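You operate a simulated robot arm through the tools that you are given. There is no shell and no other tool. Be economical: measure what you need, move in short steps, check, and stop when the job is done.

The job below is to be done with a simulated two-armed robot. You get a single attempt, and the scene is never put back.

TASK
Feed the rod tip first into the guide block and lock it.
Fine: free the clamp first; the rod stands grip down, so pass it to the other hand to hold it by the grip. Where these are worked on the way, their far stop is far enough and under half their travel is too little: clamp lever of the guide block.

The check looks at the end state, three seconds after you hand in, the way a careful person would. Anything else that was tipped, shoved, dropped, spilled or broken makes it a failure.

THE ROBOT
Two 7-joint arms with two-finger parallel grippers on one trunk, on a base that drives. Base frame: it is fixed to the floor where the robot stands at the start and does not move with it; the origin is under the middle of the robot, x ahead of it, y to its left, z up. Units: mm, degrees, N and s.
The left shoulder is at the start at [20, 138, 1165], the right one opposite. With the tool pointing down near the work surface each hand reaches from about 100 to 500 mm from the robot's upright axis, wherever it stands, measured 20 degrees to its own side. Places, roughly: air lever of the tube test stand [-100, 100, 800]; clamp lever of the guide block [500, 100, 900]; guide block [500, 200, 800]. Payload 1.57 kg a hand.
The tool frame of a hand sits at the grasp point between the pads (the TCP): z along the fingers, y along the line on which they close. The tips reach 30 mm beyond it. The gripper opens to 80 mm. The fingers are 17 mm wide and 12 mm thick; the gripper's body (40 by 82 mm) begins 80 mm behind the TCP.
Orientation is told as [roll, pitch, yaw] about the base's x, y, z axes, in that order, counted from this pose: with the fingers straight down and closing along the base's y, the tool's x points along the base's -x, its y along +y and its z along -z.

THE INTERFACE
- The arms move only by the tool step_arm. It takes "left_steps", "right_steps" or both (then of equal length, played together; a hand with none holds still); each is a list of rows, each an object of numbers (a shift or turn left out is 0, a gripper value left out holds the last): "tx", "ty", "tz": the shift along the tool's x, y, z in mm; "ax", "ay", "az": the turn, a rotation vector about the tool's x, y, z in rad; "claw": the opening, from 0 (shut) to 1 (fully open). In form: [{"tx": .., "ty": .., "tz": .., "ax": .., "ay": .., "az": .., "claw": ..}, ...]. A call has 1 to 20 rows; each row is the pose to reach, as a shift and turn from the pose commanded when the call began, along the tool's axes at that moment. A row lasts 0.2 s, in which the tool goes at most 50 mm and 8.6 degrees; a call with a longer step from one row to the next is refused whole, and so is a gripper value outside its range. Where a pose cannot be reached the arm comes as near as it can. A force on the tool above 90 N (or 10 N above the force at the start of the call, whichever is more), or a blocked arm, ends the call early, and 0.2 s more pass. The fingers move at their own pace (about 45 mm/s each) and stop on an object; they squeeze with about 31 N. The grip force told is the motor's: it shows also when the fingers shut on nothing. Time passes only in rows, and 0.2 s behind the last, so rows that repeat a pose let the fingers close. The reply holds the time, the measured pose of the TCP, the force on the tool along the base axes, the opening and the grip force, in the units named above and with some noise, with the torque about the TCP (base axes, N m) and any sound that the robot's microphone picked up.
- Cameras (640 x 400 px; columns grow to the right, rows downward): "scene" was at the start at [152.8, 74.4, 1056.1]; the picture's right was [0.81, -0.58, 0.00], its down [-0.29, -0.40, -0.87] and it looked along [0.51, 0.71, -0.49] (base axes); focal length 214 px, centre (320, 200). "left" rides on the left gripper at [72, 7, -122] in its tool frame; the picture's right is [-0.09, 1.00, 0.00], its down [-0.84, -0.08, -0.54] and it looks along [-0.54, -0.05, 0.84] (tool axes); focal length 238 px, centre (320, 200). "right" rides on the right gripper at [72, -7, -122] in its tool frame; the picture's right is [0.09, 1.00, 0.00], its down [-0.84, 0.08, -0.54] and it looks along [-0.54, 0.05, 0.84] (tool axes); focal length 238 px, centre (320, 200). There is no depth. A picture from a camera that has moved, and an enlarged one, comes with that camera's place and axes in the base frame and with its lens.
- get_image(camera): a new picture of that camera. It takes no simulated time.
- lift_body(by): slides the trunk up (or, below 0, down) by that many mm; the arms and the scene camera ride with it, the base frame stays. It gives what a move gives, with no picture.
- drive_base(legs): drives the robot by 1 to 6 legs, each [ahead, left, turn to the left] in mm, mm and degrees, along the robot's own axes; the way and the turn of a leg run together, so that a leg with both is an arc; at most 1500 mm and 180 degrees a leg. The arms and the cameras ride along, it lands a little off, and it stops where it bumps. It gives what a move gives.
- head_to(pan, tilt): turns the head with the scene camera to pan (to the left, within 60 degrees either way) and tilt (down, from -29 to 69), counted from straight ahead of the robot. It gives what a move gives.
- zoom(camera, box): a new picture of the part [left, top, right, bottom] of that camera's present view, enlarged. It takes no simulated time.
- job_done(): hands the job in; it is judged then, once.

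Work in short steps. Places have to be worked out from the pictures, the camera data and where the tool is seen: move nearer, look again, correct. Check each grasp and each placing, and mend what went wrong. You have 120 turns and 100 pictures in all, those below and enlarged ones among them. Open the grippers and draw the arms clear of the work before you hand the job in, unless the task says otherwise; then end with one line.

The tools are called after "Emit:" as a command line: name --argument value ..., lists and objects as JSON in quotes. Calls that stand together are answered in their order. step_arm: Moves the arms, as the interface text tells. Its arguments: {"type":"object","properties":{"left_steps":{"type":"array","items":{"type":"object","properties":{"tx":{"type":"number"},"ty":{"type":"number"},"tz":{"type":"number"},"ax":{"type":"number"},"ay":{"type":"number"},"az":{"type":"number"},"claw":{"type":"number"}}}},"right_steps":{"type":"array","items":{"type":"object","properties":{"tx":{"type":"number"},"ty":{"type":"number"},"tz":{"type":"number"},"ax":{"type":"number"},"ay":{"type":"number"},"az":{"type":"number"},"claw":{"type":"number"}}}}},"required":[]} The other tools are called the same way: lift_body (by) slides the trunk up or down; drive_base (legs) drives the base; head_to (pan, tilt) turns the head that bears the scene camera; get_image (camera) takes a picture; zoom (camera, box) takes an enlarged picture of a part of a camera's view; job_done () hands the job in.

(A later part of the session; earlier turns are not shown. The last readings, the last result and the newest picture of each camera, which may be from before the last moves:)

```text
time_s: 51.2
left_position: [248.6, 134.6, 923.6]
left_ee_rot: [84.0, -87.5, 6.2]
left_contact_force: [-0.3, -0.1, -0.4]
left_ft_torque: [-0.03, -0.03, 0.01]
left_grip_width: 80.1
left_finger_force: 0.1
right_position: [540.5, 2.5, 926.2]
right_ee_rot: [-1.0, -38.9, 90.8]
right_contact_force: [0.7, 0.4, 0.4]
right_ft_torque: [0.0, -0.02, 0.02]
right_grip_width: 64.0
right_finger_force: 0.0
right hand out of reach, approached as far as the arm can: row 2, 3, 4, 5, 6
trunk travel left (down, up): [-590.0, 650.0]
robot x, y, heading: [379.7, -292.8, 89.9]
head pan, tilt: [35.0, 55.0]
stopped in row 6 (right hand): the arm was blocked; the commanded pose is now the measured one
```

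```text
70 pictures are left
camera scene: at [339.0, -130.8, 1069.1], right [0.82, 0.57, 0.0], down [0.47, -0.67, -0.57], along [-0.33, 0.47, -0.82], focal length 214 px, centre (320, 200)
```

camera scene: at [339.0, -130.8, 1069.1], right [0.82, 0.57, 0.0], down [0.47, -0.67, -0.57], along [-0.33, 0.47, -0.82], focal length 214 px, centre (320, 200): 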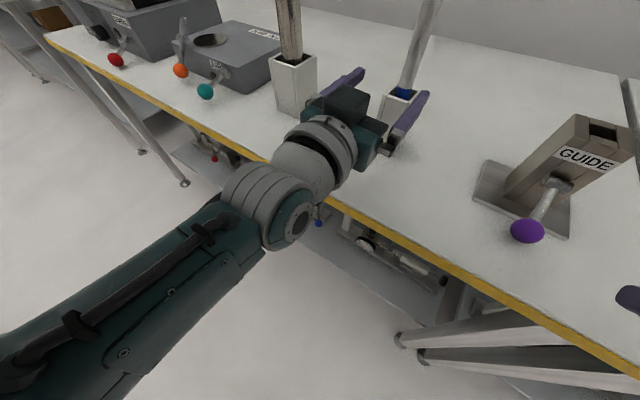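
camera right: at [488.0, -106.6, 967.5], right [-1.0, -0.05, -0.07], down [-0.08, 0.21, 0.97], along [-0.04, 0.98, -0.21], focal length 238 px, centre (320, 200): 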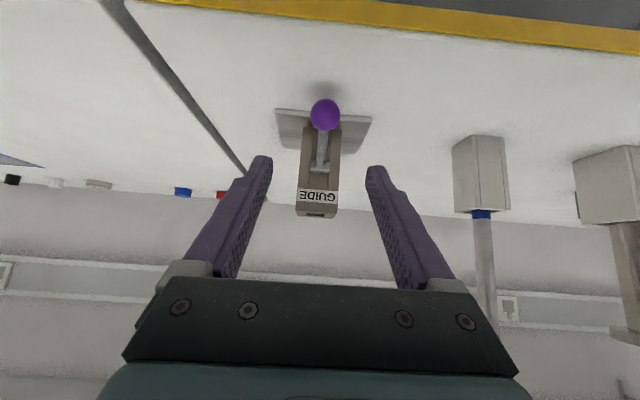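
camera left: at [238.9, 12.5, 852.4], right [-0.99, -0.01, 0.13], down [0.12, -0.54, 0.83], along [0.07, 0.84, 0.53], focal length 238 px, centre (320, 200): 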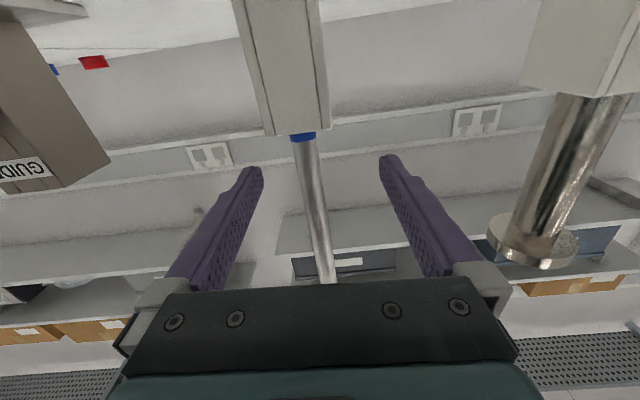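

The left forearm comes up from below and its wrist is against the table edge. I'll back off 100 mm and raise the trunk 120 mm so the forearm comes from above.

Emit:
drive_base --legs '[[-100, 0, 0]]'

Emit:
lift_body --by 120

Emit:
get_image --camera "scene"

```text
time_s: 52.3
left_position: [248.4, 35.0, 923.0]
left_ee_rot: [83.6, -87.5, 7.0]
left_contact_force: [0.1, 0.1, -0.5]
left_ft_torque: [0.04, 0.0, 0.01]
left_grip_width: 79.8
left_finger_force: 0.0
right_position: [538.2, -95.1, 927.3]
right_ee_rot: [-0.9, -39.0, 91.1]
right_contact_force: [-0.7, 0.3, 0.5]
right_ft_torque: [-0.03, 0.03, -0.01]
right_grip_width: 64.1
right_finger_force: 0.0
trunk travel left (down, up): [-590.0, 650.0]
robot x, y, heading: [380.0, -387.0, 90.2]
head pan, tilt: [35.0, 55.0]
```

```text
time_s: 53.8
left_position: [247.5, 35.5, 1043.5]
left_ee_rot: [84.2, -87.4, 6.4]
left_contact_force: [0.2, 0.4, -0.8]
left_ft_torque: [0.0, 0.0, 0.01]
left_grip_width: 79.9
left_finger_force: 0.1
right_position: [538.2, -95.0, 1046.4]
right_ee_rot: [-1.1, -39.0, 91.1]
right_contact_force: [-1.0, 0.4, -1.3]
right_ft_torque: [0.01, -0.01, 0.0]
right_grip_width: 63.9
right_finger_force: 0.1
trunk travel left (down, up): [-710.0, 530.0]
robot x, y, heading: [381.3, -391.0, 90.4]
head pan, tilt: [35.0, 55.0]
```

```text
69 pictures are left
camera scene: at [338.5, -229.9, 1189.0], right [0.82, 0.58, 0.0], down [0.47, -0.67, -0.57], along [-0.33, 0.47, -0.82], focal length 214 px, centre (320, 200)
```

scene: 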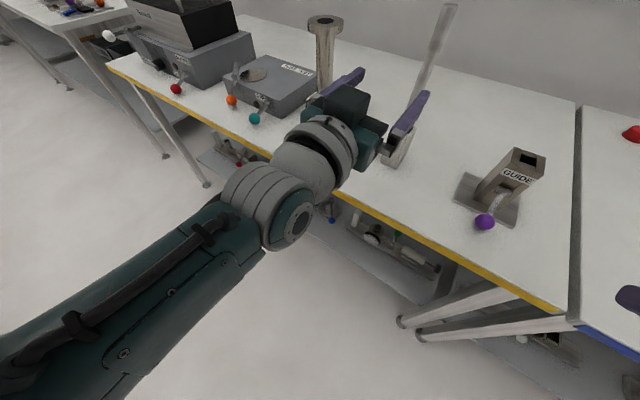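

Clear now. I'll re-align the left hand in front of the rod at about (259,110,926).

Emit:
step_arm --left_steps '[{"tx": 20, "ty": -3, "tz": 12, "az": -0.01}, {"tx": 40, "ty": -6, "tz": 25, "az": -0.02}, {"tx": 60, "ty": -9, "tz": 37, "az": -0.03}, {"tx": 80, "ty": -12, "tz": 50, "az": -0.045}, {"tx": 100, "ty": -15, "tz": 62, "az": -0.045}, {"tx": 116.5, "ty": -17.6, "tz": 75, "az": -0.045}, {"tx": 116.5, "ty": -17.6, "tz": 75, "az": -0.045}]'

Emit:
get_image --camera "scene"

Emit:
get_image --camera "left"

```text
time_s: 55.4
left_position: [253.7, 90.8, 952.7]
left_ee_rot: [-35.5, -89.7, 126.0]
left_contact_force: [0.4, 1.0, 0.9]
left_ft_torque: [0.01, 0.02, -0.03]
left_grip_width: 80.1
left_finger_force: 0.1
left hand out of reach, approached as far as the arm can: row 5, 6, 7
right_position: [539.0, -94.6, 1046.5]
right_ee_rot: [-1.0, -39.0, 91.1]
right_contact_force: [0.1, -0.4, -1.4]
right_ft_torque: [0.01, -0.03, 0.01]
right_grip_width: 63.8
right_finger_force: 0.0
trunk travel left (down, up): [-710.0, 530.0]
robot x, y, heading: [382.0, -388.9, 90.3]
head pan, tilt: [35.0, 55.0]
```

```text
68 pictures are left
camera scene: at [338.5, -229.9, 1189.1], right [0.82, 0.58, 0.0], down [0.47, -0.67, -0.57], along [-0.33, 0.47, -0.82], focal length 214 px, centre (320, 200)
```

scene: 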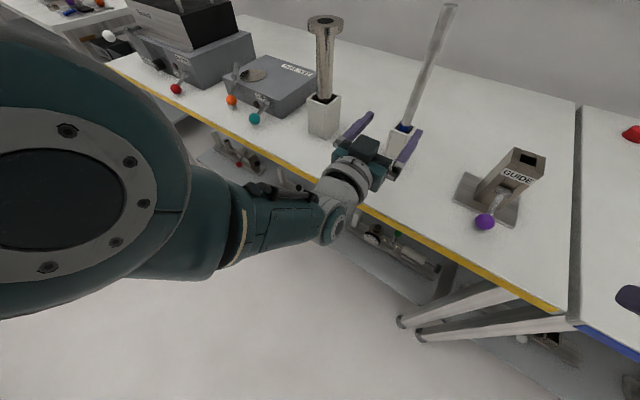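

```text
67 pictures are left
camera left: at [248.0, -31.6, 880.7], right [-1.0, -0.01, 0.09], down [0.08, -0.54, 0.84], along [0.04, 0.84, 0.54], focal length 238 px, centre (320, 200)
```

left: 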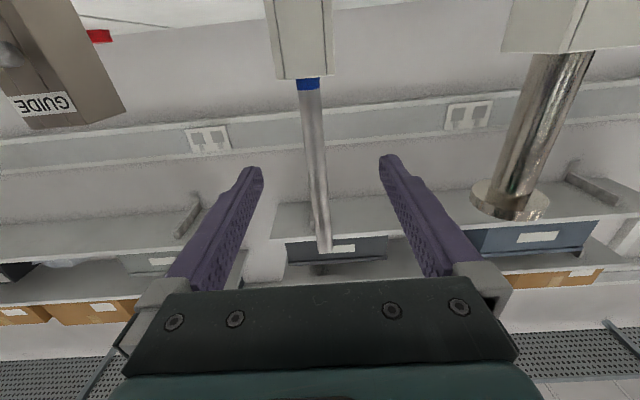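

The arm is now nearly straight, just out of reach. I'll move the base 60 mm ahead and lower the trunk 25 mm, keeping this good arm shape.

Emit:
lift_body --by -25

Emit:
drive_base --legs '[[60, 0, 0]]'

Emit:
step_arm --left_steps '[{}, {}]'

Emit:
get_image --camera "left"

```text
time_s: 56.1
left_position: [255.6, 90.6, 927.5]
left_ee_rot: [-33.8, -89.7, 124.3]
left_contact_force: [0.6, 0.5, -0.7]
left_ft_torque: [-0.04, 0.03, 0.01]
left_grip_width: 80.2
left_finger_force: 0.1
right_position: [538.7, -95.2, 1021.8]
right_ee_rot: [-1.1, -39.1, 91.0]
right_contact_force: [0.2, -0.4, -0.1]
right_ft_torque: [-0.03, -0.01, 0.01]
right_grip_width: 64.0
right_finger_force: 0.0
trunk travel left (down, up): [-685.0, 555.0]
robot x, y, heading: [375.8, -386.3, 90.2]
head pan, tilt: [35.0, 55.0]
```

```text
time_s: 57.1
left_position: [254.4, 149.1, 927.4]
left_ee_rot: [-30.9, -89.7, 121.5]
left_contact_force: [0.6, 0.7, 0.4]
left_ft_torque: [-0.01, 0.0, -0.02]
left_grip_width: 80.1
left_finger_force: 0.0
right_position: [537.7, -36.3, 1022.2]
right_ee_rot: [-1.0, -39.0, 91.1]
right_contact_force: [0.4, 0.4, -0.9]
right_ft_torque: [-0.03, 0.03, 0.0]
right_grip_width: 64.3
right_finger_force: 0.0
trunk travel left (down, up): [-685.0, 555.0]
robot x, y, heading: [379.1, -328.0, 90.2]
head pan, tilt: [35.0, 55.0]
```

```text
time_s: 57.7
left_position: [253.2, 149.1, 926.0]
left_ee_rot: [-28.4, -89.7, 118.9]
left_contact_force: [0.6, -0.8, -0.7]
left_ft_torque: [0.0, 0.03, 0.03]
left_grip_width: 80.0
left_finger_force: 0.0
right_position: [537.5, -36.0, 1021.1]
right_ee_rot: [-1.0, -39.0, 91.0]
right_contact_force: [-0.8, -0.2, -0.6]
right_ft_torque: [0.02, 0.0, -0.02]
right_grip_width: 64.0
right_finger_force: 0.1
trunk travel left (down, up): [-685.0, 555.0]
robot x, y, heading: [378.2, -329.3, 90.6]
head pan, tilt: [35.0, 55.0]
```

```text
66 pictures are left
camera left: at [247.2, 26.4, 855.4], right [-1.0, -0.01, 0.09], down [0.08, -0.54, 0.84], along [0.04, 0.84, 0.54], focal length 238 px, centre (320, 200)
```

left: 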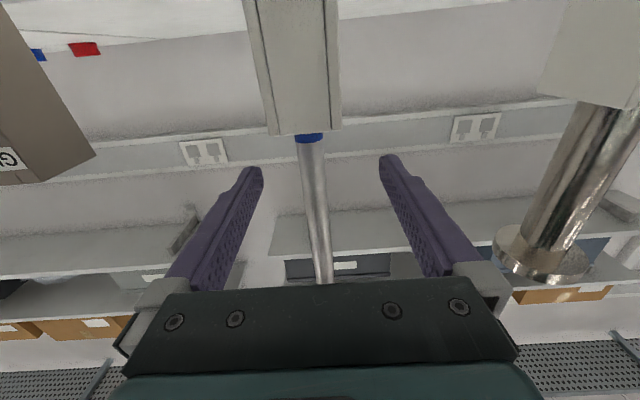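

The orientation is level and the rod is at x≈258.5. I'll shift 5 mm and advance partway first.

Emit:
step_arm --left_steps '[{"ty": -3, "tz": 8}, {"ty": -5, "tz": 16}, {"ty": -5, "tz": 24}, {"ty": -5, "tz": 24}]'

```text
time_s: 58.7
left_position: [253.9, 164.5, 938.6]
left_ee_rot: [-27.6, -89.6, 118.2]
left_contact_force: [0.1, -0.5, -0.3]
left_ft_torque: [0.0, -0.04, 0.0]
left_grip_width: 80.0
left_finger_force: 0.0
left hand out of reach, approached as far as the arm can: row 1, 2, 3, 4
right_position: [538.0, -36.9, 1021.8]
right_ee_rot: [-1.0, -39.1, 91.1]
right_contact_force: [-1.2, 0.4, -0.8]
right_ft_torque: [0.02, 0.0, 0.04]
right_grip_width: 63.8
right_finger_force: 0.0
trunk travel left (down, up): [-685.0, 555.0]
robot x, y, heading: [380.4, -332.4, 90.2]
head pan, tilt: [35.0, 55.0]
```

Still at full stretch. I'll lower the trunk 12 mm and drive 45 mm ahead (5 mm right), which puts the open fingers around the rod.

Emit:
lift_body --by -12

Emit:
drive_base --legs '[[45, -5, 0]]'

Emit:
get_image --camera "left"

```text
time_s: 59.3
left_position: [253.9, 165.3, 926.6]
left_ee_rot: [-29.8, -89.8, 120.4]
left_contact_force: [0.1, -0.4, 0.1]
left_ft_torque: [0.0, -0.03, 0.01]
left_grip_width: 80.1
left_finger_force: 0.1
right_position: [537.2, -36.5, 1009.7]
right_ee_rot: [-0.9, -39.0, 91.1]
right_contact_force: [-0.5, -0.3, -0.4]
right_ft_torque: [-0.03, 0.01, 0.01]
right_grip_width: 64.4
right_finger_force: 0.1
trunk travel left (down, up): [-673.0, 567.0]
robot x, y, heading: [379.9, -331.8, 90.5]
head pan, tilt: [35.0, 55.0]
```

```text
time_s: 60.2
left_position: [259.2, 210.2, 928.0]
left_ee_rot: [-28.7, -89.7, 119.4]
left_contact_force: [0.4, 0.2, 1.0]
left_ft_torque: [-0.01, 0.02, 0.01]
left_grip_width: 79.9
left_finger_force: 0.0
right_position: [542.3, 7.7, 1009.6]
right_ee_rot: [-1.0, -39.0, 91.2]
right_contact_force: [0.0, 0.1, 0.7]
right_ft_torque: [-0.03, -0.02, 0.02]
right_grip_width: 63.9
right_finger_force: 0.0
trunk travel left (down, up): [-673.0, 567.0]
robot x, y, heading: [384.2, -289.9, 90.5]
head pan, tilt: [35.0, 55.0]
```

```text
65 pictures are left
camera left: at [252.2, 87.5, 855.3], right [-1.0, -0.01, 0.09], down [0.08, -0.54, 0.84], along [0.04, 0.84, 0.54], focal length 238 px, centre (320, 200)
```

left: 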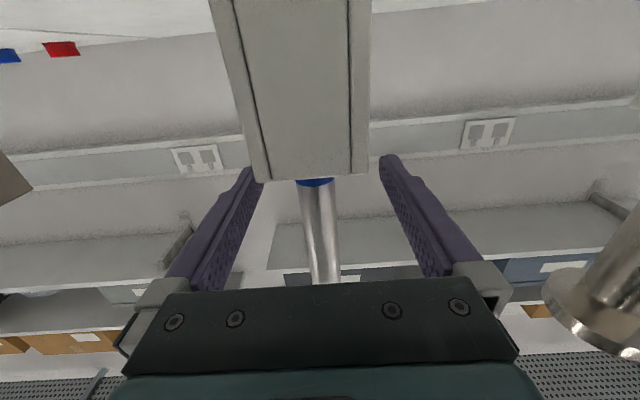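

The rod is centred between the fingers, 13 mm inside the TCP. I'll pull back 12 mm and close.

Emit:
step_arm --left_steps '[{"tz": -6}, {"tz": -12}, {"tz": -12, "claw": 0}, {"tz": -12, "claw": 0}, {"tz": -12, "claw": 0}, {"tz": -12, "claw": 0}, {"tz": -12, "claw": 0}]'

Emit:
get_image --camera "left"

```text
time_s: 61.8
left_position: [258.3, 198.8, 927.8]
left_ee_rot: [-31.7, -89.6, 122.3]
left_contact_force: [0.8, 0.5, 0.5]
left_ft_torque: [-0.03, -0.09, -0.01]
left_grip_width: 19.2
left_finger_force: 26.5
right_position: [543.2, 7.9, 1009.1]
right_ee_rot: [-1.1, -39.0, 91.1]
right_contact_force: [-0.5, -0.4, -0.1]
right_ft_torque: [0.0, 0.01, 0.02]
right_grip_width: 64.0
right_finger_force: 0.0
trunk travel left (down, up): [-673.0, 567.0]
robot x, y, heading: [386.3, -287.1, 90.3]
head pan, tilt: [35.0, 55.0]
```

```text
64 pictures are left
camera left: at [251.9, 76.2, 855.5], right [-1.0, -0.01, 0.09], down [0.08, -0.54, 0.84], along [0.04, 0.84, 0.54], focal length 238 px, centre (320, 200)
```

left: 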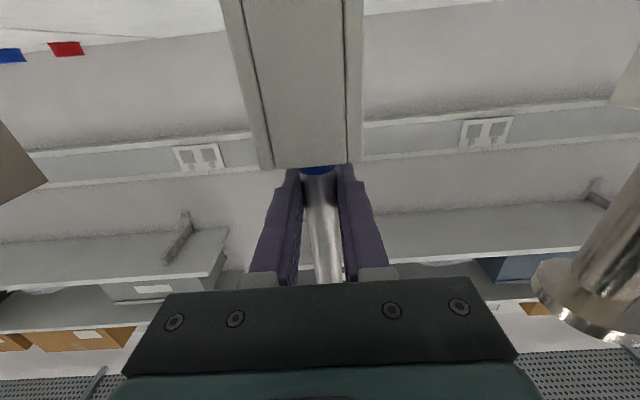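

The rod is gripped, 19 mm across. I'll lift it straight out with the trunk.

Emit:
lift_body --by 60

Emit:
lift_body --by 140

Emit:
get_image --camera "scene"

Emit:
get_image --camera "left"

```text
time_s: 62.8
left_position: [257.8, 198.4, 988.4]
left_ee_rot: [-26.4, -89.5, 116.9]
left_contact_force: [0.7, -0.1, -3.4]
left_ft_torque: [-0.01, 0.01, -0.02]
left_grip_width: 19.0
left_finger_force: 31.1
right_position: [541.7, 7.8, 1069.3]
right_ee_rot: [-1.0, -39.0, 91.3]
right_contact_force: [-0.3, 0.6, 0.3]
right_ft_torque: [0.01, -0.03, 0.0]
right_grip_width: 64.0
right_finger_force: 0.0
trunk travel left (down, up): [-733.0, 507.0]
robot x, y, heading: [385.5, -284.4, 90.2]
head pan, tilt: [35.0, 55.0]
```

```text
time_s: 64.5
left_position: [258.5, 198.5, 1128.0]
left_ee_rot: [-26.2, -89.5, 116.9]
left_contact_force: [-0.2, 0.0, -3.1]
left_ft_torque: [0.0, 0.02, -0.03]
left_grip_width: 18.8
left_finger_force: 30.6
right_position: [543.2, 8.8, 1209.4]
right_ee_rot: [-0.9, -39.0, 91.2]
right_contact_force: [0.0, -0.5, -0.1]
right_ft_torque: [0.02, -0.06, 0.02]
right_grip_width: 63.8
right_finger_force: 0.1
trunk travel left (down, up): [-873.0, 367.0]
robot x, y, heading: [383.6, -290.4, 90.4]
head pan, tilt: [35.0, 55.0]
```

```text
63 pictures are left
camera scene: at [342.7, -127.1, 1352.0], right [0.82, 0.58, 0.0], down [0.47, -0.67, -0.57], along [-0.33, 0.47, -0.82], focal length 214 px, centre (320, 200)
```

scene: 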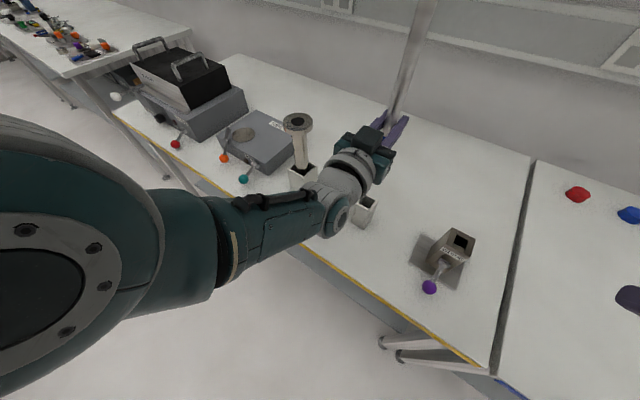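

```text
62 pictures are left
camera left: at [251.6, 75.9, 1055.3], right [-1.0, -0.01, 0.09], down [0.08, -0.54, 0.84], along [0.04, 0.84, 0.53], focal length 238 px, centre (320, 200)
```

left: 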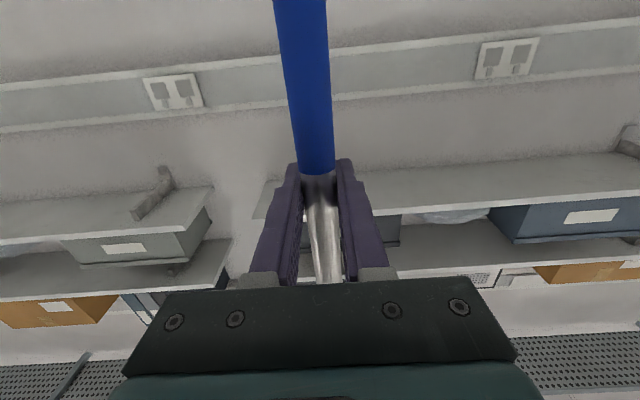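

The rod is out, with the grip just below the pads. I'll drive right 120 mm for clearance from the decoy, then roll 180°.

Emit:
drive_base --legs '[[0, -120, 0]]'

Emit:
step_arm --left_steps '[{"az": 0.15}, {"az": 0.3}, {"az": 0.45}, {"az": 0.6}, {"az": 0.75}, {"az": 0.9}, {"az": 1.05}, {"az": 1.2}, {"az": 1.35}, {"az": 1.5}, {"az": 1.65}, {"az": 1.8}, {"az": 1.95}, {"az": 2.1}, {"az": 2.25}, {"az": 2.4}, {"az": 2.55}, {"az": 2.7}, {"az": 2.85}, {"az": 3.0}]'

Emit:
get_image --camera "left"

```text
time_s: 65.7
left_position: [376.8, 200.1, 1126.9]
left_ee_rot: [-25.4, -89.6, 116.0]
left_contact_force: [-0.4, -0.2, -2.1]
left_ft_torque: [0.03, 0.02, -0.03]
left_grip_width: 19.3
left_finger_force: 31.1
right_position: [660.5, 7.1, 1209.3]
right_ee_rot: [-1.0, -39.0, 91.2]
right_contact_force: [0.4, -0.4, 0.2]
right_ft_torque: [-0.02, 0.02, -0.01]
right_grip_width: 64.1
right_finger_force: 0.1
trunk travel left (down, up): [-873.0, 367.0]
robot x, y, heading: [504.6, -286.3, 90.2]
head pan, tilt: [35.0, 55.0]
```

```text
time_s: 69.9
left_position: [377.7, 200.1, 1127.0]
left_ee_rot: [87.6, 81.9, -1.7]
left_contact_force: [-0.2, -0.3, -1.5]
left_ft_torque: [0.02, 0.01, 0.01]
left_grip_width: 18.9
left_finger_force: 31.1
right_position: [663.2, 8.7, 1209.5]
right_ee_rot: [-1.0, -39.0, 91.2]
right_contact_force: [0.8, 0.4, 1.1]
right_ft_torque: [-0.01, 0.01, 0.02]
right_grip_width: 64.1
right_finger_force: 0.1
trunk travel left (down, up): [-873.0, 367.0]
robot x, y, heading: [503.8, -285.4, 90.3]
head pan, tilt: [35.0, 55.0]
```

```text
61 pictures are left
camera left: at [374.2, 77.8, 1199.2], right [1.0, 0.01, 0.05], down [0.05, -0.55, -0.84], along [0.02, 0.84, -0.55], focal length 238 px, centre (320, 200)
```

left: 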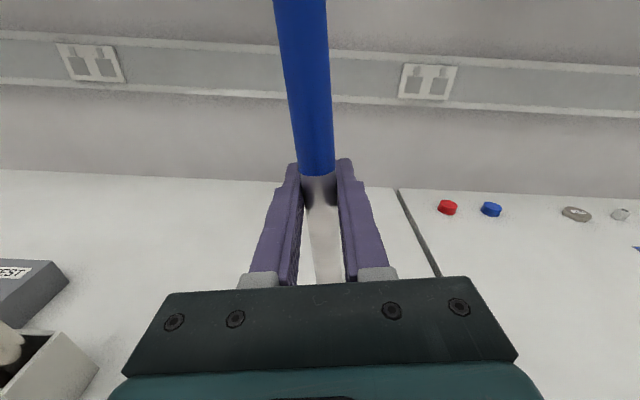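

The flip is at 172°. I'll finish the last 8° and level the hand by a hair.

Emit:
step_arm --left_steps '[{"az": 0.07}, {"az": 0.141, "ay": 0.012}, {"az": 0.141, "ay": 0.012}]'

Emit:
head_to --pan 10 --tilt 50

Emit:
get_image --camera "scene"

```text
time_s: 70.7
left_position: [352.6, 200.6, 1125.5]
left_ee_rot: [-101.3, 87.5, 170.1]
left_contact_force: [-0.9, -0.4, -2.9]
left_ft_torque: [0.02, 0.02, 0.0]
left_grip_width: 19.2
left_finger_force: 31.0
right_position: [662.0, 8.0, 1209.6]
right_ee_rot: [-1.0, -39.0, 91.3]
right_contact_force: [0.0, -0.4, 0.1]
right_ft_torque: [0.02, -0.04, -0.02]
right_grip_width: 63.9
right_finger_force: 0.0
trunk travel left (down, up): [-873.0, 367.0]
robot x, y, heading: [503.3, -286.9, 90.4]
head pan, tilt: [35.0, 55.0]
```

```text
time_s: 71.6
left_position: [351.8, 201.8, 1126.6]
left_ee_rot: [-105.5, 88.0, 166.3]
left_contact_force: [0.2, 0.5, -2.3]
left_ft_torque: [0.02, 0.02, -0.02]
left_grip_width: 19.2
left_finger_force: 31.1
right_position: [662.5, 9.8, 1209.9]
right_ee_rot: [-1.0, -39.0, 91.2]
right_contact_force: [0.3, -0.1, 0.6]
right_ft_torque: [0.02, -0.02, -0.01]
right_grip_width: 64.3
right_finger_force: 0.0
trunk travel left (down, up): [-873.0, 367.0]
robot x, y, heading: [503.4, -283.9, 90.3]
head pan, tilt: [10.0, 50.0]
```

```text
60 pictures are left
camera scene: at [490.4, -109.4, 1358.5], right [0.98, 0.18, 0.0], down [0.14, -0.75, -0.64], along [-0.12, 0.63, -0.77], focal length 214 px, centre (320, 200)
```

scene: 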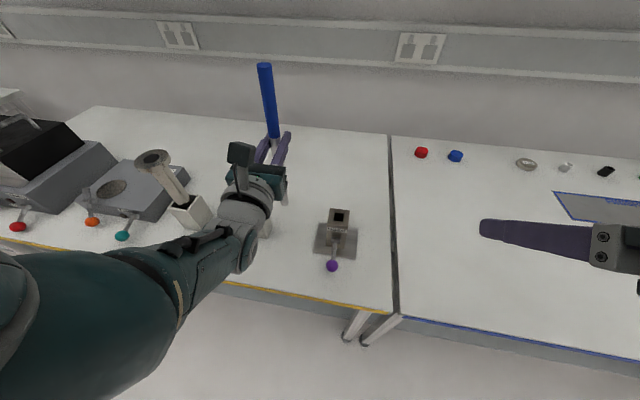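

The hand shifted 25 mm as the wrist neared its limit, and it is now about 2° over-rolled. I'll apply a small counter-roll and check how it tracks.

Emit:
step_arm --left_steps '[{"az": -0.034}, {"az": -0.034}]'

Emit:
get_image --camera "left"

```text
time_s: 72.2
left_position: [358.5, 203.7, 1129.4]
left_ee_rot: [140.2, 88.8, 52.0]
left_contact_force: [-0.1, 0.3, -2.0]
left_ft_torque: [0.01, -0.03, 0.0]
left_grip_width: 18.8
left_finger_force: 30.9
right_position: [660.7, 8.8, 1209.2]
right_ee_rot: [-0.9, -39.0, 91.2]
right_contact_force: [0.6, 0.2, -0.2]
right_ft_torque: [0.0, 0.0, 0.01]
right_grip_width: 64.2
right_finger_force: 0.1
trunk travel left (down, up): [-873.0, 367.0]
robot x, y, heading: [503.7, -286.7, 90.3]
head pan, tilt: [10.0, 50.0]
```

```text
59 pictures are left
camera left: at [367.3, 81.2, 1199.3], right [1.0, 0.03, -0.08], down [-0.05, -0.53, -0.85], along [-0.07, 0.85, -0.53], focal length 238 px, centre (320, 200)
```

left: 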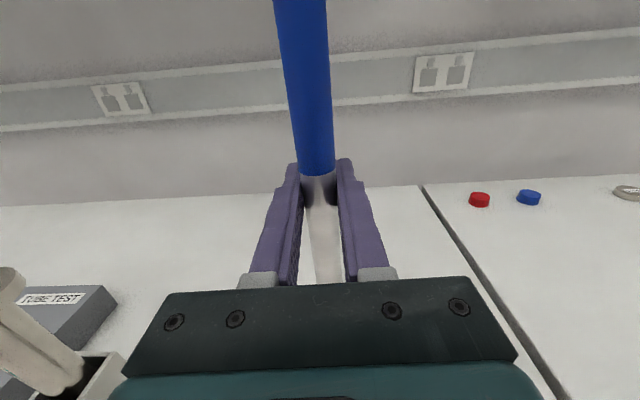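

The left arm is near its wrist limits, so I'll follow the hint and hand the grip to the right hand from above with fingers down, coaxial with the rod. First I'll bring the left hand inward to a spot both arms reach.

Emit:
step_arm --left_steps '[{"ty": 10, "tz": -25}, {"ty": 25, "tz": -50}, {"ty": 50, "tz": -80}, {"ty": 75, "tz": -85}, {"ty": 100, "tz": -85}, {"ty": 125, "tz": -85}, {"ty": 150, "tz": -85}, {"ty": 172, "tz": -85}]'

Emit:
get_image --camera "scene"

```text
time_s: 73.0
left_position: [338.8, 125.5, 1128.9]
left_ee_rot: [-99.4, 84.0, 171.0]
left_contact_force: [0.3, 0.6, -2.4]
left_ft_torque: [0.0, 0.02, 0.01]
left_grip_width: 19.1
left_finger_force: 30.7
left hand out of reach, approached as far as the arm can: row 2, 3, 4
right_position: [661.7, 8.7, 1208.8]
right_ee_rot: [-1.0, -39.0, 91.1]
right_contact_force: [0.1, -0.1, 0.1]
right_ft_torque: [-0.01, 0.0, -0.02]
right_grip_width: 64.0
right_finger_force: 0.0
trunk travel left (down, up): [-873.0, 367.0]
robot x, y, heading: [504.1, -284.4, 90.4]
head pan, tilt: [10.0, 50.0]
stopped in row 4 (left hand): the arm was blocked; the commanded pose is now the measured one
```

```text
58 pictures are left
camera scene: at [490.4, -109.2, 1358.6], right [0.98, 0.18, 0.0], down [0.14, -0.75, -0.64], along [-0.12, 0.63, -0.77], focal length 214 px, centre (320, 200)
```

scene: 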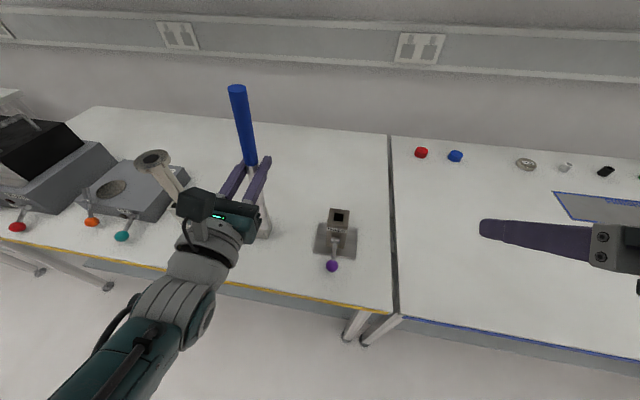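

The left arm blocks when moving inward while pointing straight ahead. I'll instead yaw the hand 45° to the right about its wrist, which swings the rod toward the middle, and undo the 6° over-roll on the way.

Emit:
step_arm --left_steps '[{"tx": 3.1, "ty": 29.9, "tz": -2, "ax": -0.13, "ay": 0.013, "az": -0.02}, {"tx": 6.3, "ty": 59, "tz": -8, "ax": -0.26, "ay": 0.027, "az": -0.04}, {"tx": 9.3, "ty": 87.4, "tz": -18, "ax": -0.39, "ay": 0.04, "az": -0.06}, {"tx": 12.3, "ty": 114, "tz": -31.5, "ax": -0.52, "ay": 0.054, "az": -0.08}, {"tx": 15.2, "ty": 139, "tz": -48, "ax": -0.65, "ay": 0.067, "az": -0.1}, {"tx": 17.8, "ty": 161, "tz": -68, "ax": -0.78, "ay": 0.08, "az": -0.116}]'

Emit:
get_image --camera "scene"

```text
time_s: 74.4
left_position: [503.8, 59.6, 1129.4]
left_ee_rot: [-172.0, 86.5, 53.6]
left_contact_force: [0.0, -0.6, -2.6]
left_ft_torque: [0.01, 0.01, 0.03]
left_grip_width: 19.2
left_finger_force: 31.0
right_position: [662.1, 8.8, 1209.0]
right_ee_rot: [-1.0, -39.1, 91.1]
right_contact_force: [-0.2, 0.1, 0.1]
right_ft_torque: [-0.03, -0.01, 0.01]
right_grip_width: 64.2
right_finger_force: 0.0
trunk travel left (down, up): [-873.0, 367.0]
robot x, y, heading: [505.4, -284.6, 90.5]
head pan, tilt: [10.0, 50.0]
```

```text
57 pictures are left
camera scene: at [490.4, -109.3, 1358.5], right [0.98, 0.18, 0.0], down [0.14, -0.75, -0.64], along [-0.12, 0.63, -0.77], focal length 214 px, centre (320, 200)
```

scene: 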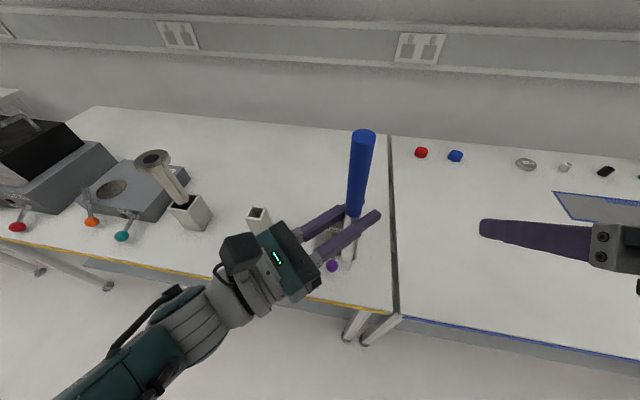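

The rod is now upright at mid-robot (504,60), its grip top at z≈1249. I'll trim its tilt (3° off) and meanwhile bring the right hand up and turn its fingers to point down.

Emit:
step_arm --left_steps '[{"ay": -0.018, "az": -0.004}, {"ay": -0.036, "az": -0.008}, {"ay": -0.054, "az": -0.012}, {"ay": -0.054, "az": -0.012}, {"ay": -0.054, "az": -0.012}, {"ay": -0.054, "az": -0.012}]' --right_steps '[{"tx": -15, "ty": 2, "tz": -15.8, "ay": 0.114}, {"tx": -30, "ty": 4, "tz": -31.5, "ay": 0.227}, {"tx": -45, "ty": 6, "tz": -47.3, "ay": 0.34}, {"tx": -60, "ty": 8, "tz": -63, "ay": 0.454}, {"tx": -75, "ty": 10, "tz": -79, "ay": 0.568}, {"tx": -89.8, "ty": 12, "tz": -94.6, "ay": 0.681}]'

Emit:
get_image --camera "right"

```text
time_s: 75.0
left_position: [503.7, 59.9, 1129.8]
left_ee_rot: [-176.8, 88.0, 48.9]
left_contact_force: [0.8, 0.2, -2.9]
left_ft_torque: [0.0, 0.02, 0.01]
left_grip_width: 18.8
left_finger_force: 30.8
right_position: [657.6, -42.1, 1190.4]
right_ee_rot: [-1.5, -19.1, 91.6]
right_contact_force: [-0.8, 0.7, -0.8]
right_ft_torque: [0.02, 0.02, -0.01]
right_grip_width: 64.1
right_finger_force: 0.0
trunk travel left (down, up): [-873.0, 367.0]
robot x, y, heading: [505.2, -286.5, 90.2]
head pan, tilt: [10.0, 50.0]
stopped in row 2 (right hand): the arm was blocked; the commanded pose is now the measured one
```

```text
56 pictures are left
camera right: at [665.3, -149.8, 1282.8], right [-0.99, -0.11, -0.05], down [-0.11, 0.61, 0.78], along [-0.05, 0.78, -0.62], focal length 238 px, centre (320, 200)
```

right: 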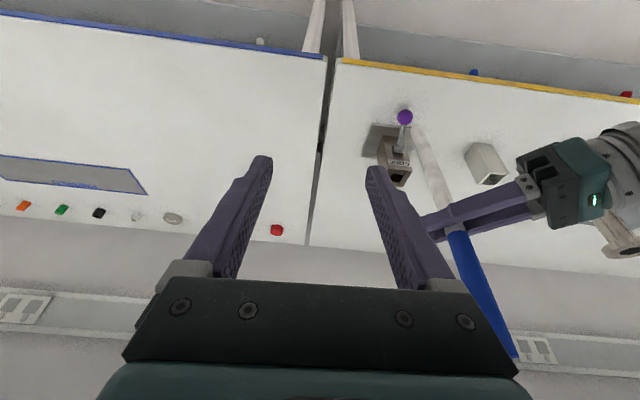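

The right arm was blocked partway. I'll look at it with the head camera before going on.

Emit:
head_to --pan -45 --tilt 35

Emit:
get_image --camera "scene"

```text
time_s: 76.2
left_position: [503.7, 59.9, 1130.9]
left_ee_rot: [-176.3, 88.0, 49.4]
left_contact_force: [-0.3, 0.4, -2.6]
left_ft_torque: [0.0, -0.03, -0.04]
left_grip_width: 18.9
left_finger_force: 30.8
right_position: [658.6, -42.4, 1190.1]
right_ee_rot: [-1.4, -19.2, 91.7]
right_contact_force: [-1.1, 0.1, -0.3]
right_ft_torque: [-0.01, 0.0, -0.01]
right_grip_width: 64.1
right_finger_force: 0.0
trunk travel left (down, up): [-873.0, 367.0]
robot x, y, heading: [505.7, -286.1, 90.2]
head pan, tilt: [-45.0, 35.0]
```

```text
55 pictures are left
camera scene: at [566.0, -122.4, 1380.3], right [0.71, -0.7, 0.0], down [-0.4, -0.41, -0.82], along [0.58, 0.58, -0.57], focal length 214 px, centre (320, 200)
```

scene: 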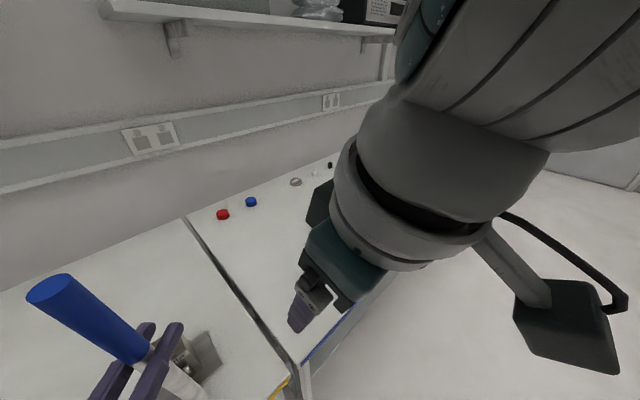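

The right wrist is folded close to the head. I'll turn the head aside and move the right hand forward and up, back toward its comfortable zone, without rotating.

Emit:
head_to --pan 15 --tilt 30

Emit:
step_arm --right_steps '[{"tx": -30, "ty": 10, "tz": -6}, {"tx": -60, "ty": 24, "tz": -12}, {"tx": -90, "ty": 40, "tz": -18}, {"tx": -117, "ty": 48, "tz": -23}]'

Emit:
get_image --camera "scene"

```text
time_s: 77.5
left_position: [504.2, 60.2, 1130.1]
left_ee_rot: [-176.2, 88.0, 49.4]
left_contact_force: [0.1, -0.3, -2.8]
left_ft_torque: [0.01, 0.02, 0.0]
left_grip_width: 19.3
left_finger_force: 31.1
right_position: [658.2, -41.9, 1191.2]
right_ee_rot: [-1.4, -19.2, 91.9]
right_contact_force: [-1.2, -0.4, -0.5]
right_ft_torque: [0.03, -0.02, 0.02]
right_grip_width: 64.2
right_finger_force: 0.2
trunk travel left (down, up): [-873.0, 367.0]
robot x, y, heading: [504.6, -288.2, 90.2]
head pan, tilt: [15.0, 30.0]
```

```text
time_s: 78.5
left_position: [503.3, 60.3, 1129.9]
left_ee_rot: [-176.2, 88.0, 49.6]
left_contact_force: [0.1, 0.1, -2.4]
left_ft_torque: [0.0, 0.04, 0.0]
left_grip_width: 19.0
left_finger_force: 31.3
right_position: [605.3, 58.1, 1246.6]
right_ee_rot: [-1.3, -18.7, 91.6]
right_contact_force: [0.5, 0.3, 0.2]
right_ft_torque: [0.03, -0.03, 0.01]
right_grip_width: 64.1
right_finger_force: 0.0
trunk travel left (down, up): [-873.0, 367.0]
robot x, y, heading: [508.2, -285.5, 90.4]
head pan, tilt: [15.0, 30.0]
```

```text
54 pictures are left
camera scene: at [480.3, -97.9, 1388.1], right [0.96, 0.26, 0.0], down [0.13, -0.48, -0.87], along [-0.23, 0.84, -0.5], focal length 214 px, centre (320, 200)
```

scene: 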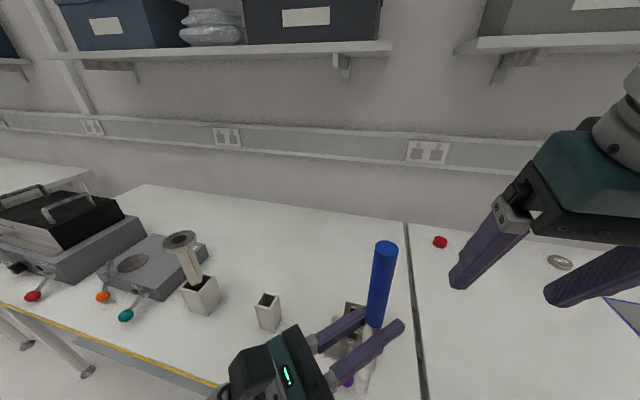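

It moves freely there. I'll raise 88 mm, level the pitch, and then swing yaw to 135° so the hand camera stays clear of the head.

Emit:
step_arm --right_steps '[{"tx": -9, "tz": -27, "ay": 0.11}, {"tx": -18, "tz": -55, "ay": 0.22}, {"tx": -28.8, "tz": -83, "ay": 0.327}, {"tx": -28.8, "tz": -83, "ay": 0.327}]'

Emit:
step_arm --right_steps '[{"az": -0.14}, {"az": -0.28}, {"az": -0.42}, {"az": -0.56}, {"az": -0.7}, {"az": -0.76}, {"az": -0.76}]'

Emit:
get_image --camera "right"

```text
time_s: 79.5
left_position: [504.1, 59.4, 1130.9]
left_ee_rot: [-176.4, 88.0, 49.3]
left_contact_force: [-0.1, 0.1, -2.9]
left_ft_torque: [0.03, 0.04, -0.03]
left_grip_width: 19.0
left_finger_force: 31.1
right_position: [605.1, 53.7, 1322.9]
right_ee_rot: [-1.3, 2.4, 91.2]
right_contact_force: [-0.6, 0.2, 0.0]
right_ft_torque: [0.01, 0.02, -0.01]
right_grip_width: 63.8
right_finger_force: 0.1
trunk travel left (down, up): [-873.0, 367.0]
robot x, y, heading: [504.3, -289.8, 90.4]
head pan, tilt: [15.0, 30.0]
```

```text
time_s: 81.1
left_position: [503.9, 59.5, 1129.5]
left_ee_rot: [-176.1, 88.0, 49.3]
left_contact_force: [0.1, 0.3, -2.3]
left_ft_torque: [-0.01, -0.01, -0.01]
left_grip_width: 19.2
left_finger_force: 30.8
right_position: [605.5, 60.0, 1338.3]
right_ee_rot: [-1.4, 0.6, 135.0]
right_contact_force: [-0.7, -0.8, 0.6]
right_ft_torque: [-0.03, 0.01, 0.0]
right_grip_width: 64.1
right_finger_force: 0.1
trunk travel left (down, up): [-873.0, 367.0]
robot x, y, heading: [503.6, -285.8, 90.4]
head pan, tilt: [15.0, 30.0]
```

```text
53 pictures are left
camera right: at [657.2, 13.3, 1461.2], right [-0.64, -0.77, -0.02], down [-0.66, 0.53, 0.53], along [-0.4, 0.35, -0.85], focal length 238 px, centre (320, 200)
```

right: 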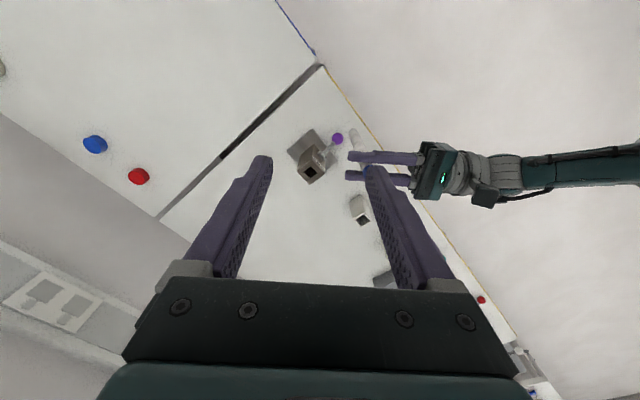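

Fingers point down at yaw 135°. I'll move over the rod's top at (504,60), trimming the tilt, and check from the hand camera.

Emit:
step_arm --right_steps '[{"tx": -18, "ty": 18, "tz": 2}, {"tx": -36, "ty": 36, "tz": 4, "ax": -0.012, "ay": -0.005}, {"tx": -54, "ty": 54, "tz": 6, "ax": -0.024, "ay": -0.01}, {"tx": -71.8, "ty": 71.8, "tz": 8, "ax": -0.024, "ay": -0.01}, {"tx": -71.8, "ty": 71.8, "tz": 8, "ax": -0.024, "ay": -0.01}]'

Emit:
get_image --camera "right"

Emit:
get_image --camera "scene"

```text
time_s: 82.3
left_position: [503.8, 59.2, 1130.0]
left_ee_rot: [-176.3, 88.0, 49.3]
left_contact_force: [-0.1, -0.2, -2.7]
left_ft_torque: [-0.01, -0.03, 0.01]
left_grip_width: 18.9
left_finger_force: 30.9
right_position: [501.8, 59.9, 1330.3]
right_ee_rot: [0.1, 0.0, 134.9]
right_contact_force: [0.2, -0.3, 0.9]
right_ft_torque: [0.03, 0.01, 0.01]
right_grip_width: 64.0
right_finger_force: 0.2
trunk travel left (down, up): [-873.0, 367.0]
robot x, y, heading: [505.1, -288.4, 90.4]
head pan, tilt: [15.0, 30.0]
```

```text
52 pictures are left
camera right: at [557.4, 14.7, 1452.2], right [-0.64, -0.77, 0.0], down [-0.65, 0.54, 0.54], along [-0.42, 0.35, -0.84], focal length 238 px, centre (320, 200)
```

right: 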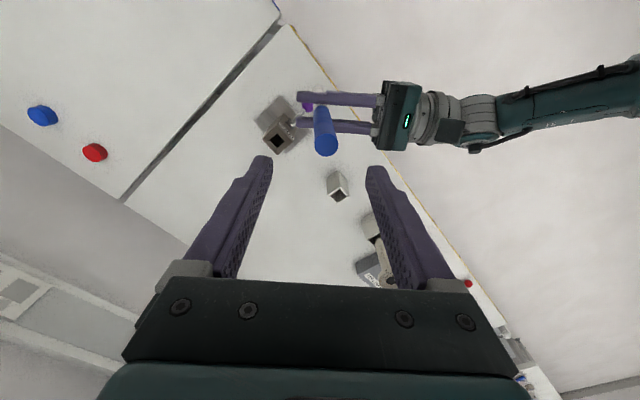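

```text
51 pictures are left
camera scene: at [480.3, -97.9, 1388.1], right [0.96, 0.26, 0.0], down [0.13, -0.48, -0.87], along [-0.23, 0.84, -0.5], focal length 214 px, centre (320, 200)
```

scene: 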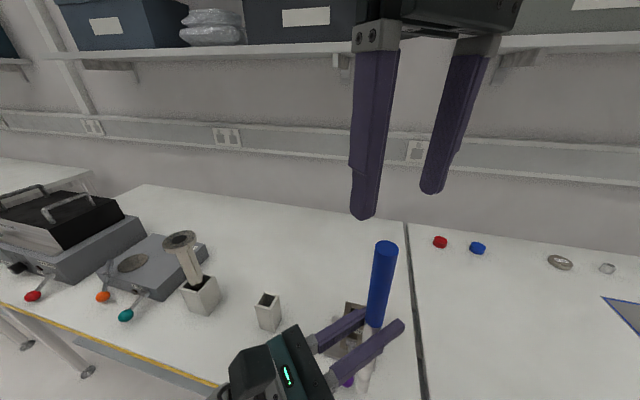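

The right hand tracks precisely. The rod leans about 2° with its top toward −x, so I'll trim the left hand's pitch and roll and re-measure.

Emit:
step_arm --left_steps '[{"ay": -0.016, "az": 0.016}, {"ay": -0.032, "az": 0.033}, {"ay": -0.032, "az": 0.033}]'

Emit:
zoom --camera "scene" --box '[320, 200, 480, 400]'

Emit:
zoom --camera "right" --box '[220, 60, 420, 220]'

```text
time_s: 83.1
left_position: [503.6, 59.7, 1130.5]
left_ee_rot: [-95.2, 87.9, 130.4]
left_contact_force: [-0.4, 0.3, -2.4]
left_ft_torque: [-0.03, -0.01, 0.02]
left_grip_width: 18.9
left_finger_force: 31.0
right_position: [502.2, 60.6, 1330.0]
right_ee_rot: [0.0, 0.1, 134.8]
right_contact_force: [-0.6, -1.0, -0.6]
right_ft_torque: [-0.01, 0.02, -0.03]
right_grip_width: 64.0
right_finger_force: 0.1
trunk travel left (down, up): [-873.0, 367.0]
robot x, y, heading: [504.2, -284.1, 90.3]
head pan, tilt: [15.0, 30.0]
```

```text
2.00 times, centred on (400, 300) of scene
camera zoom: at [480.3, -97.9, 1388.1], right [0.96, 0.26, 0.0], down [0.13, -0.48, -0.87], along [-0.23, 0.84, -0.5], focal length 429 px, centre (160, 0)
```

zoom: 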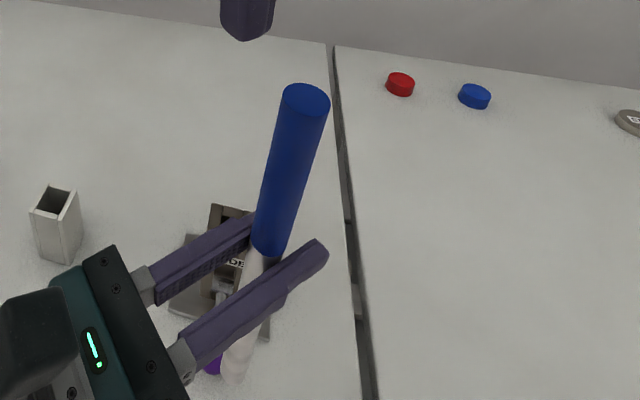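

```text
2.50 times, centred on (320, 140) of right
camera zoom: at [557.7, 14.7, 1452.3], right [-0.64, -0.77, 0.0], down [-0.65, 0.54, 0.54], along [-0.42, 0.35, -0.84], focal length 596 px, centre (320, 350)
```

zoom: 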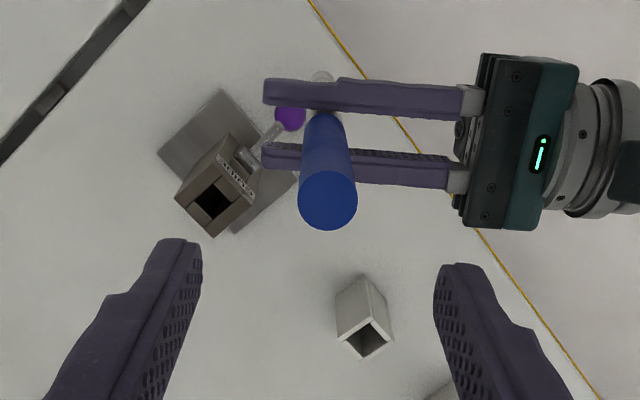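

The rod now stands upright within about 1°, its top at (504,57,1252). I'll trim slightly and lower the right hand over the grip.

Emit:
step_arm --left_steps '[{"ay": -0.009, "az": -0.008}, {"ay": -0.018, "az": -0.016}, {"ay": -0.018, "az": -0.016}, {"ay": -0.018, "az": -0.016}, {"ay": -0.018, "az": -0.016}]' --right_steps '[{"tx": 2.5, "tz": 10}, {"tx": 2.5, "tz": 40}, {"tx": 2.5, "tz": 75}, {"tx": 2.5, "tz": 114}, {"tx": 2.5, "tz": 114}]'

Emit:
get_image --camera "right"

Emit:
get_image --camera "scene"

```text
time_s: 84.3
left_position: [504.3, 60.5, 1130.3]
left_ee_rot: [-53.2, 88.5, 172.5]
left_contact_force: [0.5, 0.0, -1.7]
left_ft_torque: [0.04, 0.03, 0.01]
left_grip_width: 19.1
left_finger_force: 31.1
right_position: [502.1, 56.8, 1214.9]
right_ee_rot: [-0.1, -0.1, 135.0]
right_contact_force: [0.5, -1.5, 0.4]
right_ft_torque: [-0.02, 0.0, -0.01]
right_grip_width: 64.0
right_finger_force: 0.0
trunk travel left (down, up): [-873.0, 367.0]
robot x, y, heading: [504.8, -284.5, 90.5]
head pan, tilt: [15.0, 30.0]
```

```text
48 pictures are left
camera right: at [557.0, 11.9, 1336.8], right [-0.64, -0.77, 0.0], down [-0.65, 0.54, 0.54], along [-0.42, 0.35, -0.84], focal length 238 px, centre (320, 200)
```

right: 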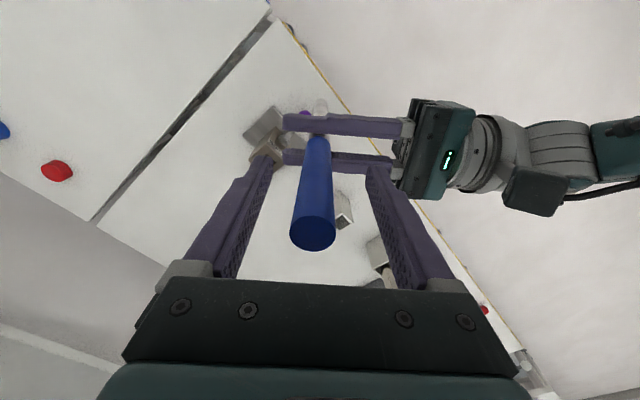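

```text
47 pictures are left
camera scene: at [480.3, -97.9, 1388.1], right [0.96, 0.26, 0.0], down [0.13, -0.48, -0.87], along [-0.23, 0.84, -0.5], focal length 214 px, centre (320, 200)
```

scene: 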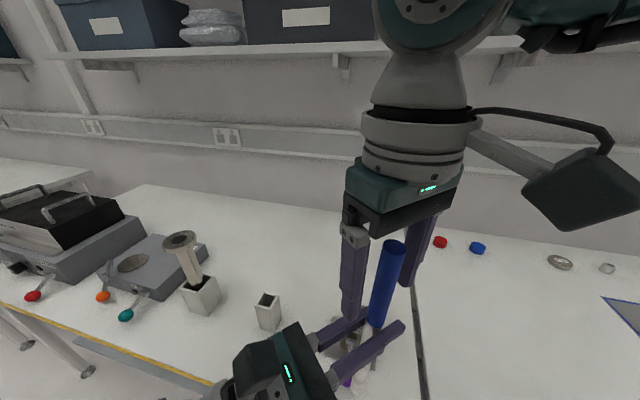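

The grip lies on the right tool's axis, about 3 mm off along the closing line. I'll correct that, close the right hand and check both grips.

Emit:
step_arm --right_steps '[{"ty": -2.5}, {"ty": -2.5, "claw": 0}, {"ty": -2.5, "claw": 0}, {"ty": -2.5, "claw": 0}, {"ty": -2.5, "claw": 0}, {"ty": -2.5, "claw": 0}]'

Emit:
get_image --camera "right"

```text
time_s: 85.7
left_position: [503.9, 59.1, 1130.6]
left_ee_rot: [-54.5, 88.7, 171.1]
left_contact_force: [1.6, 3.7, -3.1]
left_ft_torque: [0.59, -0.52, -0.05]
left_grip_width: 19.1
left_finger_force: 31.7
right_position: [503.3, 58.0, 1215.6]
right_ee_rot: [0.2, -0.1, 135.0]
right_contact_force: [-1.8, -2.6, 2.4]
right_ft_torque: [-0.87, 0.68, 0.03]
right_grip_width: 19.2
right_finger_force: 31.0
trunk travel left (down, up): [-873.0, 367.0]
robot x, y, heading: [502.4, -286.3, 90.3]
head pan, tilt: [15.0, 30.0]
```

```text
46 pictures are left
camera right: at [559.2, 13.3, 1337.0], right [-0.64, -0.77, 0.0], down [-0.64, 0.54, 0.54], along [-0.42, 0.35, -0.84], focal length 238 px, centre (320, 200)
```

right: 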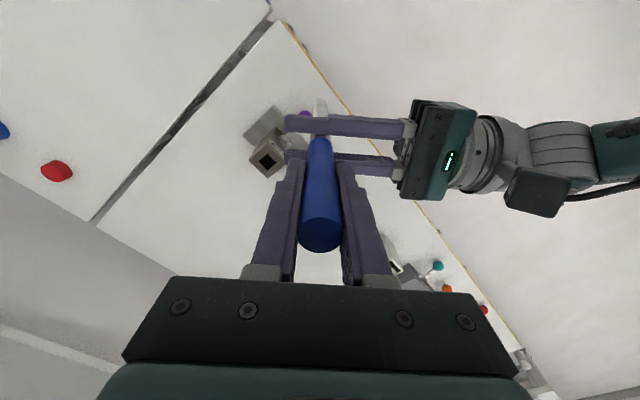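

The right hand holds the grip at 19.2 mm. I'll open the left hand and withdraw it straight back.

Emit:
step_arm --left_steps '[{"claw": 1}, {"claw": 1}, {"claw": 1}, {"claw": 1}, {"tz": -30}, {"tz": -70}, {"tz": -110}, {"tz": -150}]'

Emit:
get_image --camera "right"

Emit:
get_image --camera "scene"

```text
time_s: 87.5
left_position: [399.2, -48.6, 1133.1]
left_ee_rot: [-54.9, 88.8, 170.7]
left_contact_force: [1.2, 0.6, -0.5]
left_ft_torque: [0.02, 0.02, 0.01]
left_grip_width: 80.1
left_finger_force: 0.1
right_position: [502.9, 58.3, 1214.4]
right_ee_rot: [-0.1, 0.0, 134.9]
right_contact_force: [1.3, 0.2, 0.5]
right_ft_torque: [0.09, -0.08, -0.03]
right_grip_width: 19.3
right_finger_force: 30.7
trunk travel left (down, up): [-873.0, 367.0]
robot x, y, heading: [506.9, -288.8, 90.2]
head pan, tilt: [15.0, 30.0]
```

```text
45 pictures are left
camera right: at [559.5, 13.6, 1337.0], right [-0.64, -0.77, 0.0], down [-0.65, 0.54, 0.54], along [-0.42, 0.35, -0.84], focal length 238 px, centre (320, 200)
```

right: 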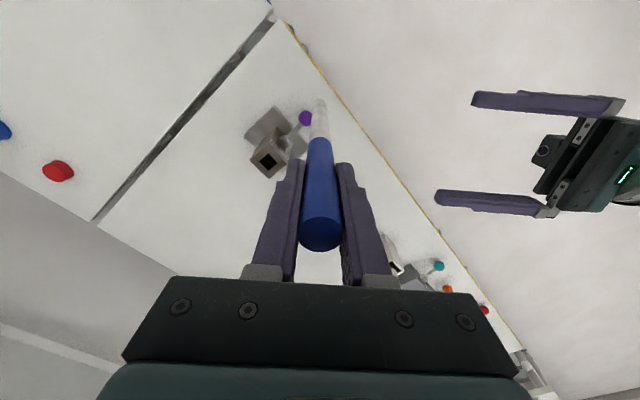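

```text
44 pictures are left
camera scene: at [480.3, -97.8, 1388.1], right [0.96, 0.26, 0.0], down [0.13, -0.48, -0.87], along [-0.23, 0.84, -0.5], focal length 214 px, centre (320, 200)
```

scene: 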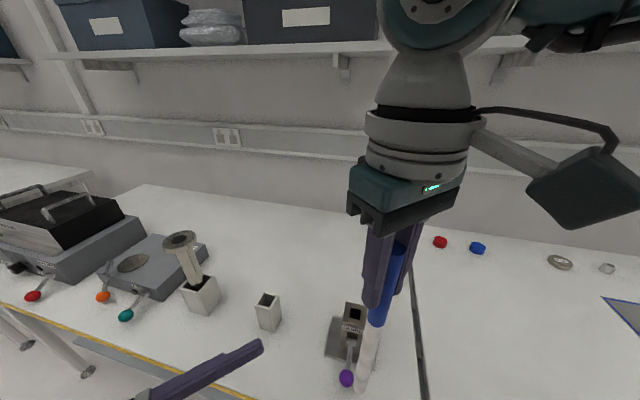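

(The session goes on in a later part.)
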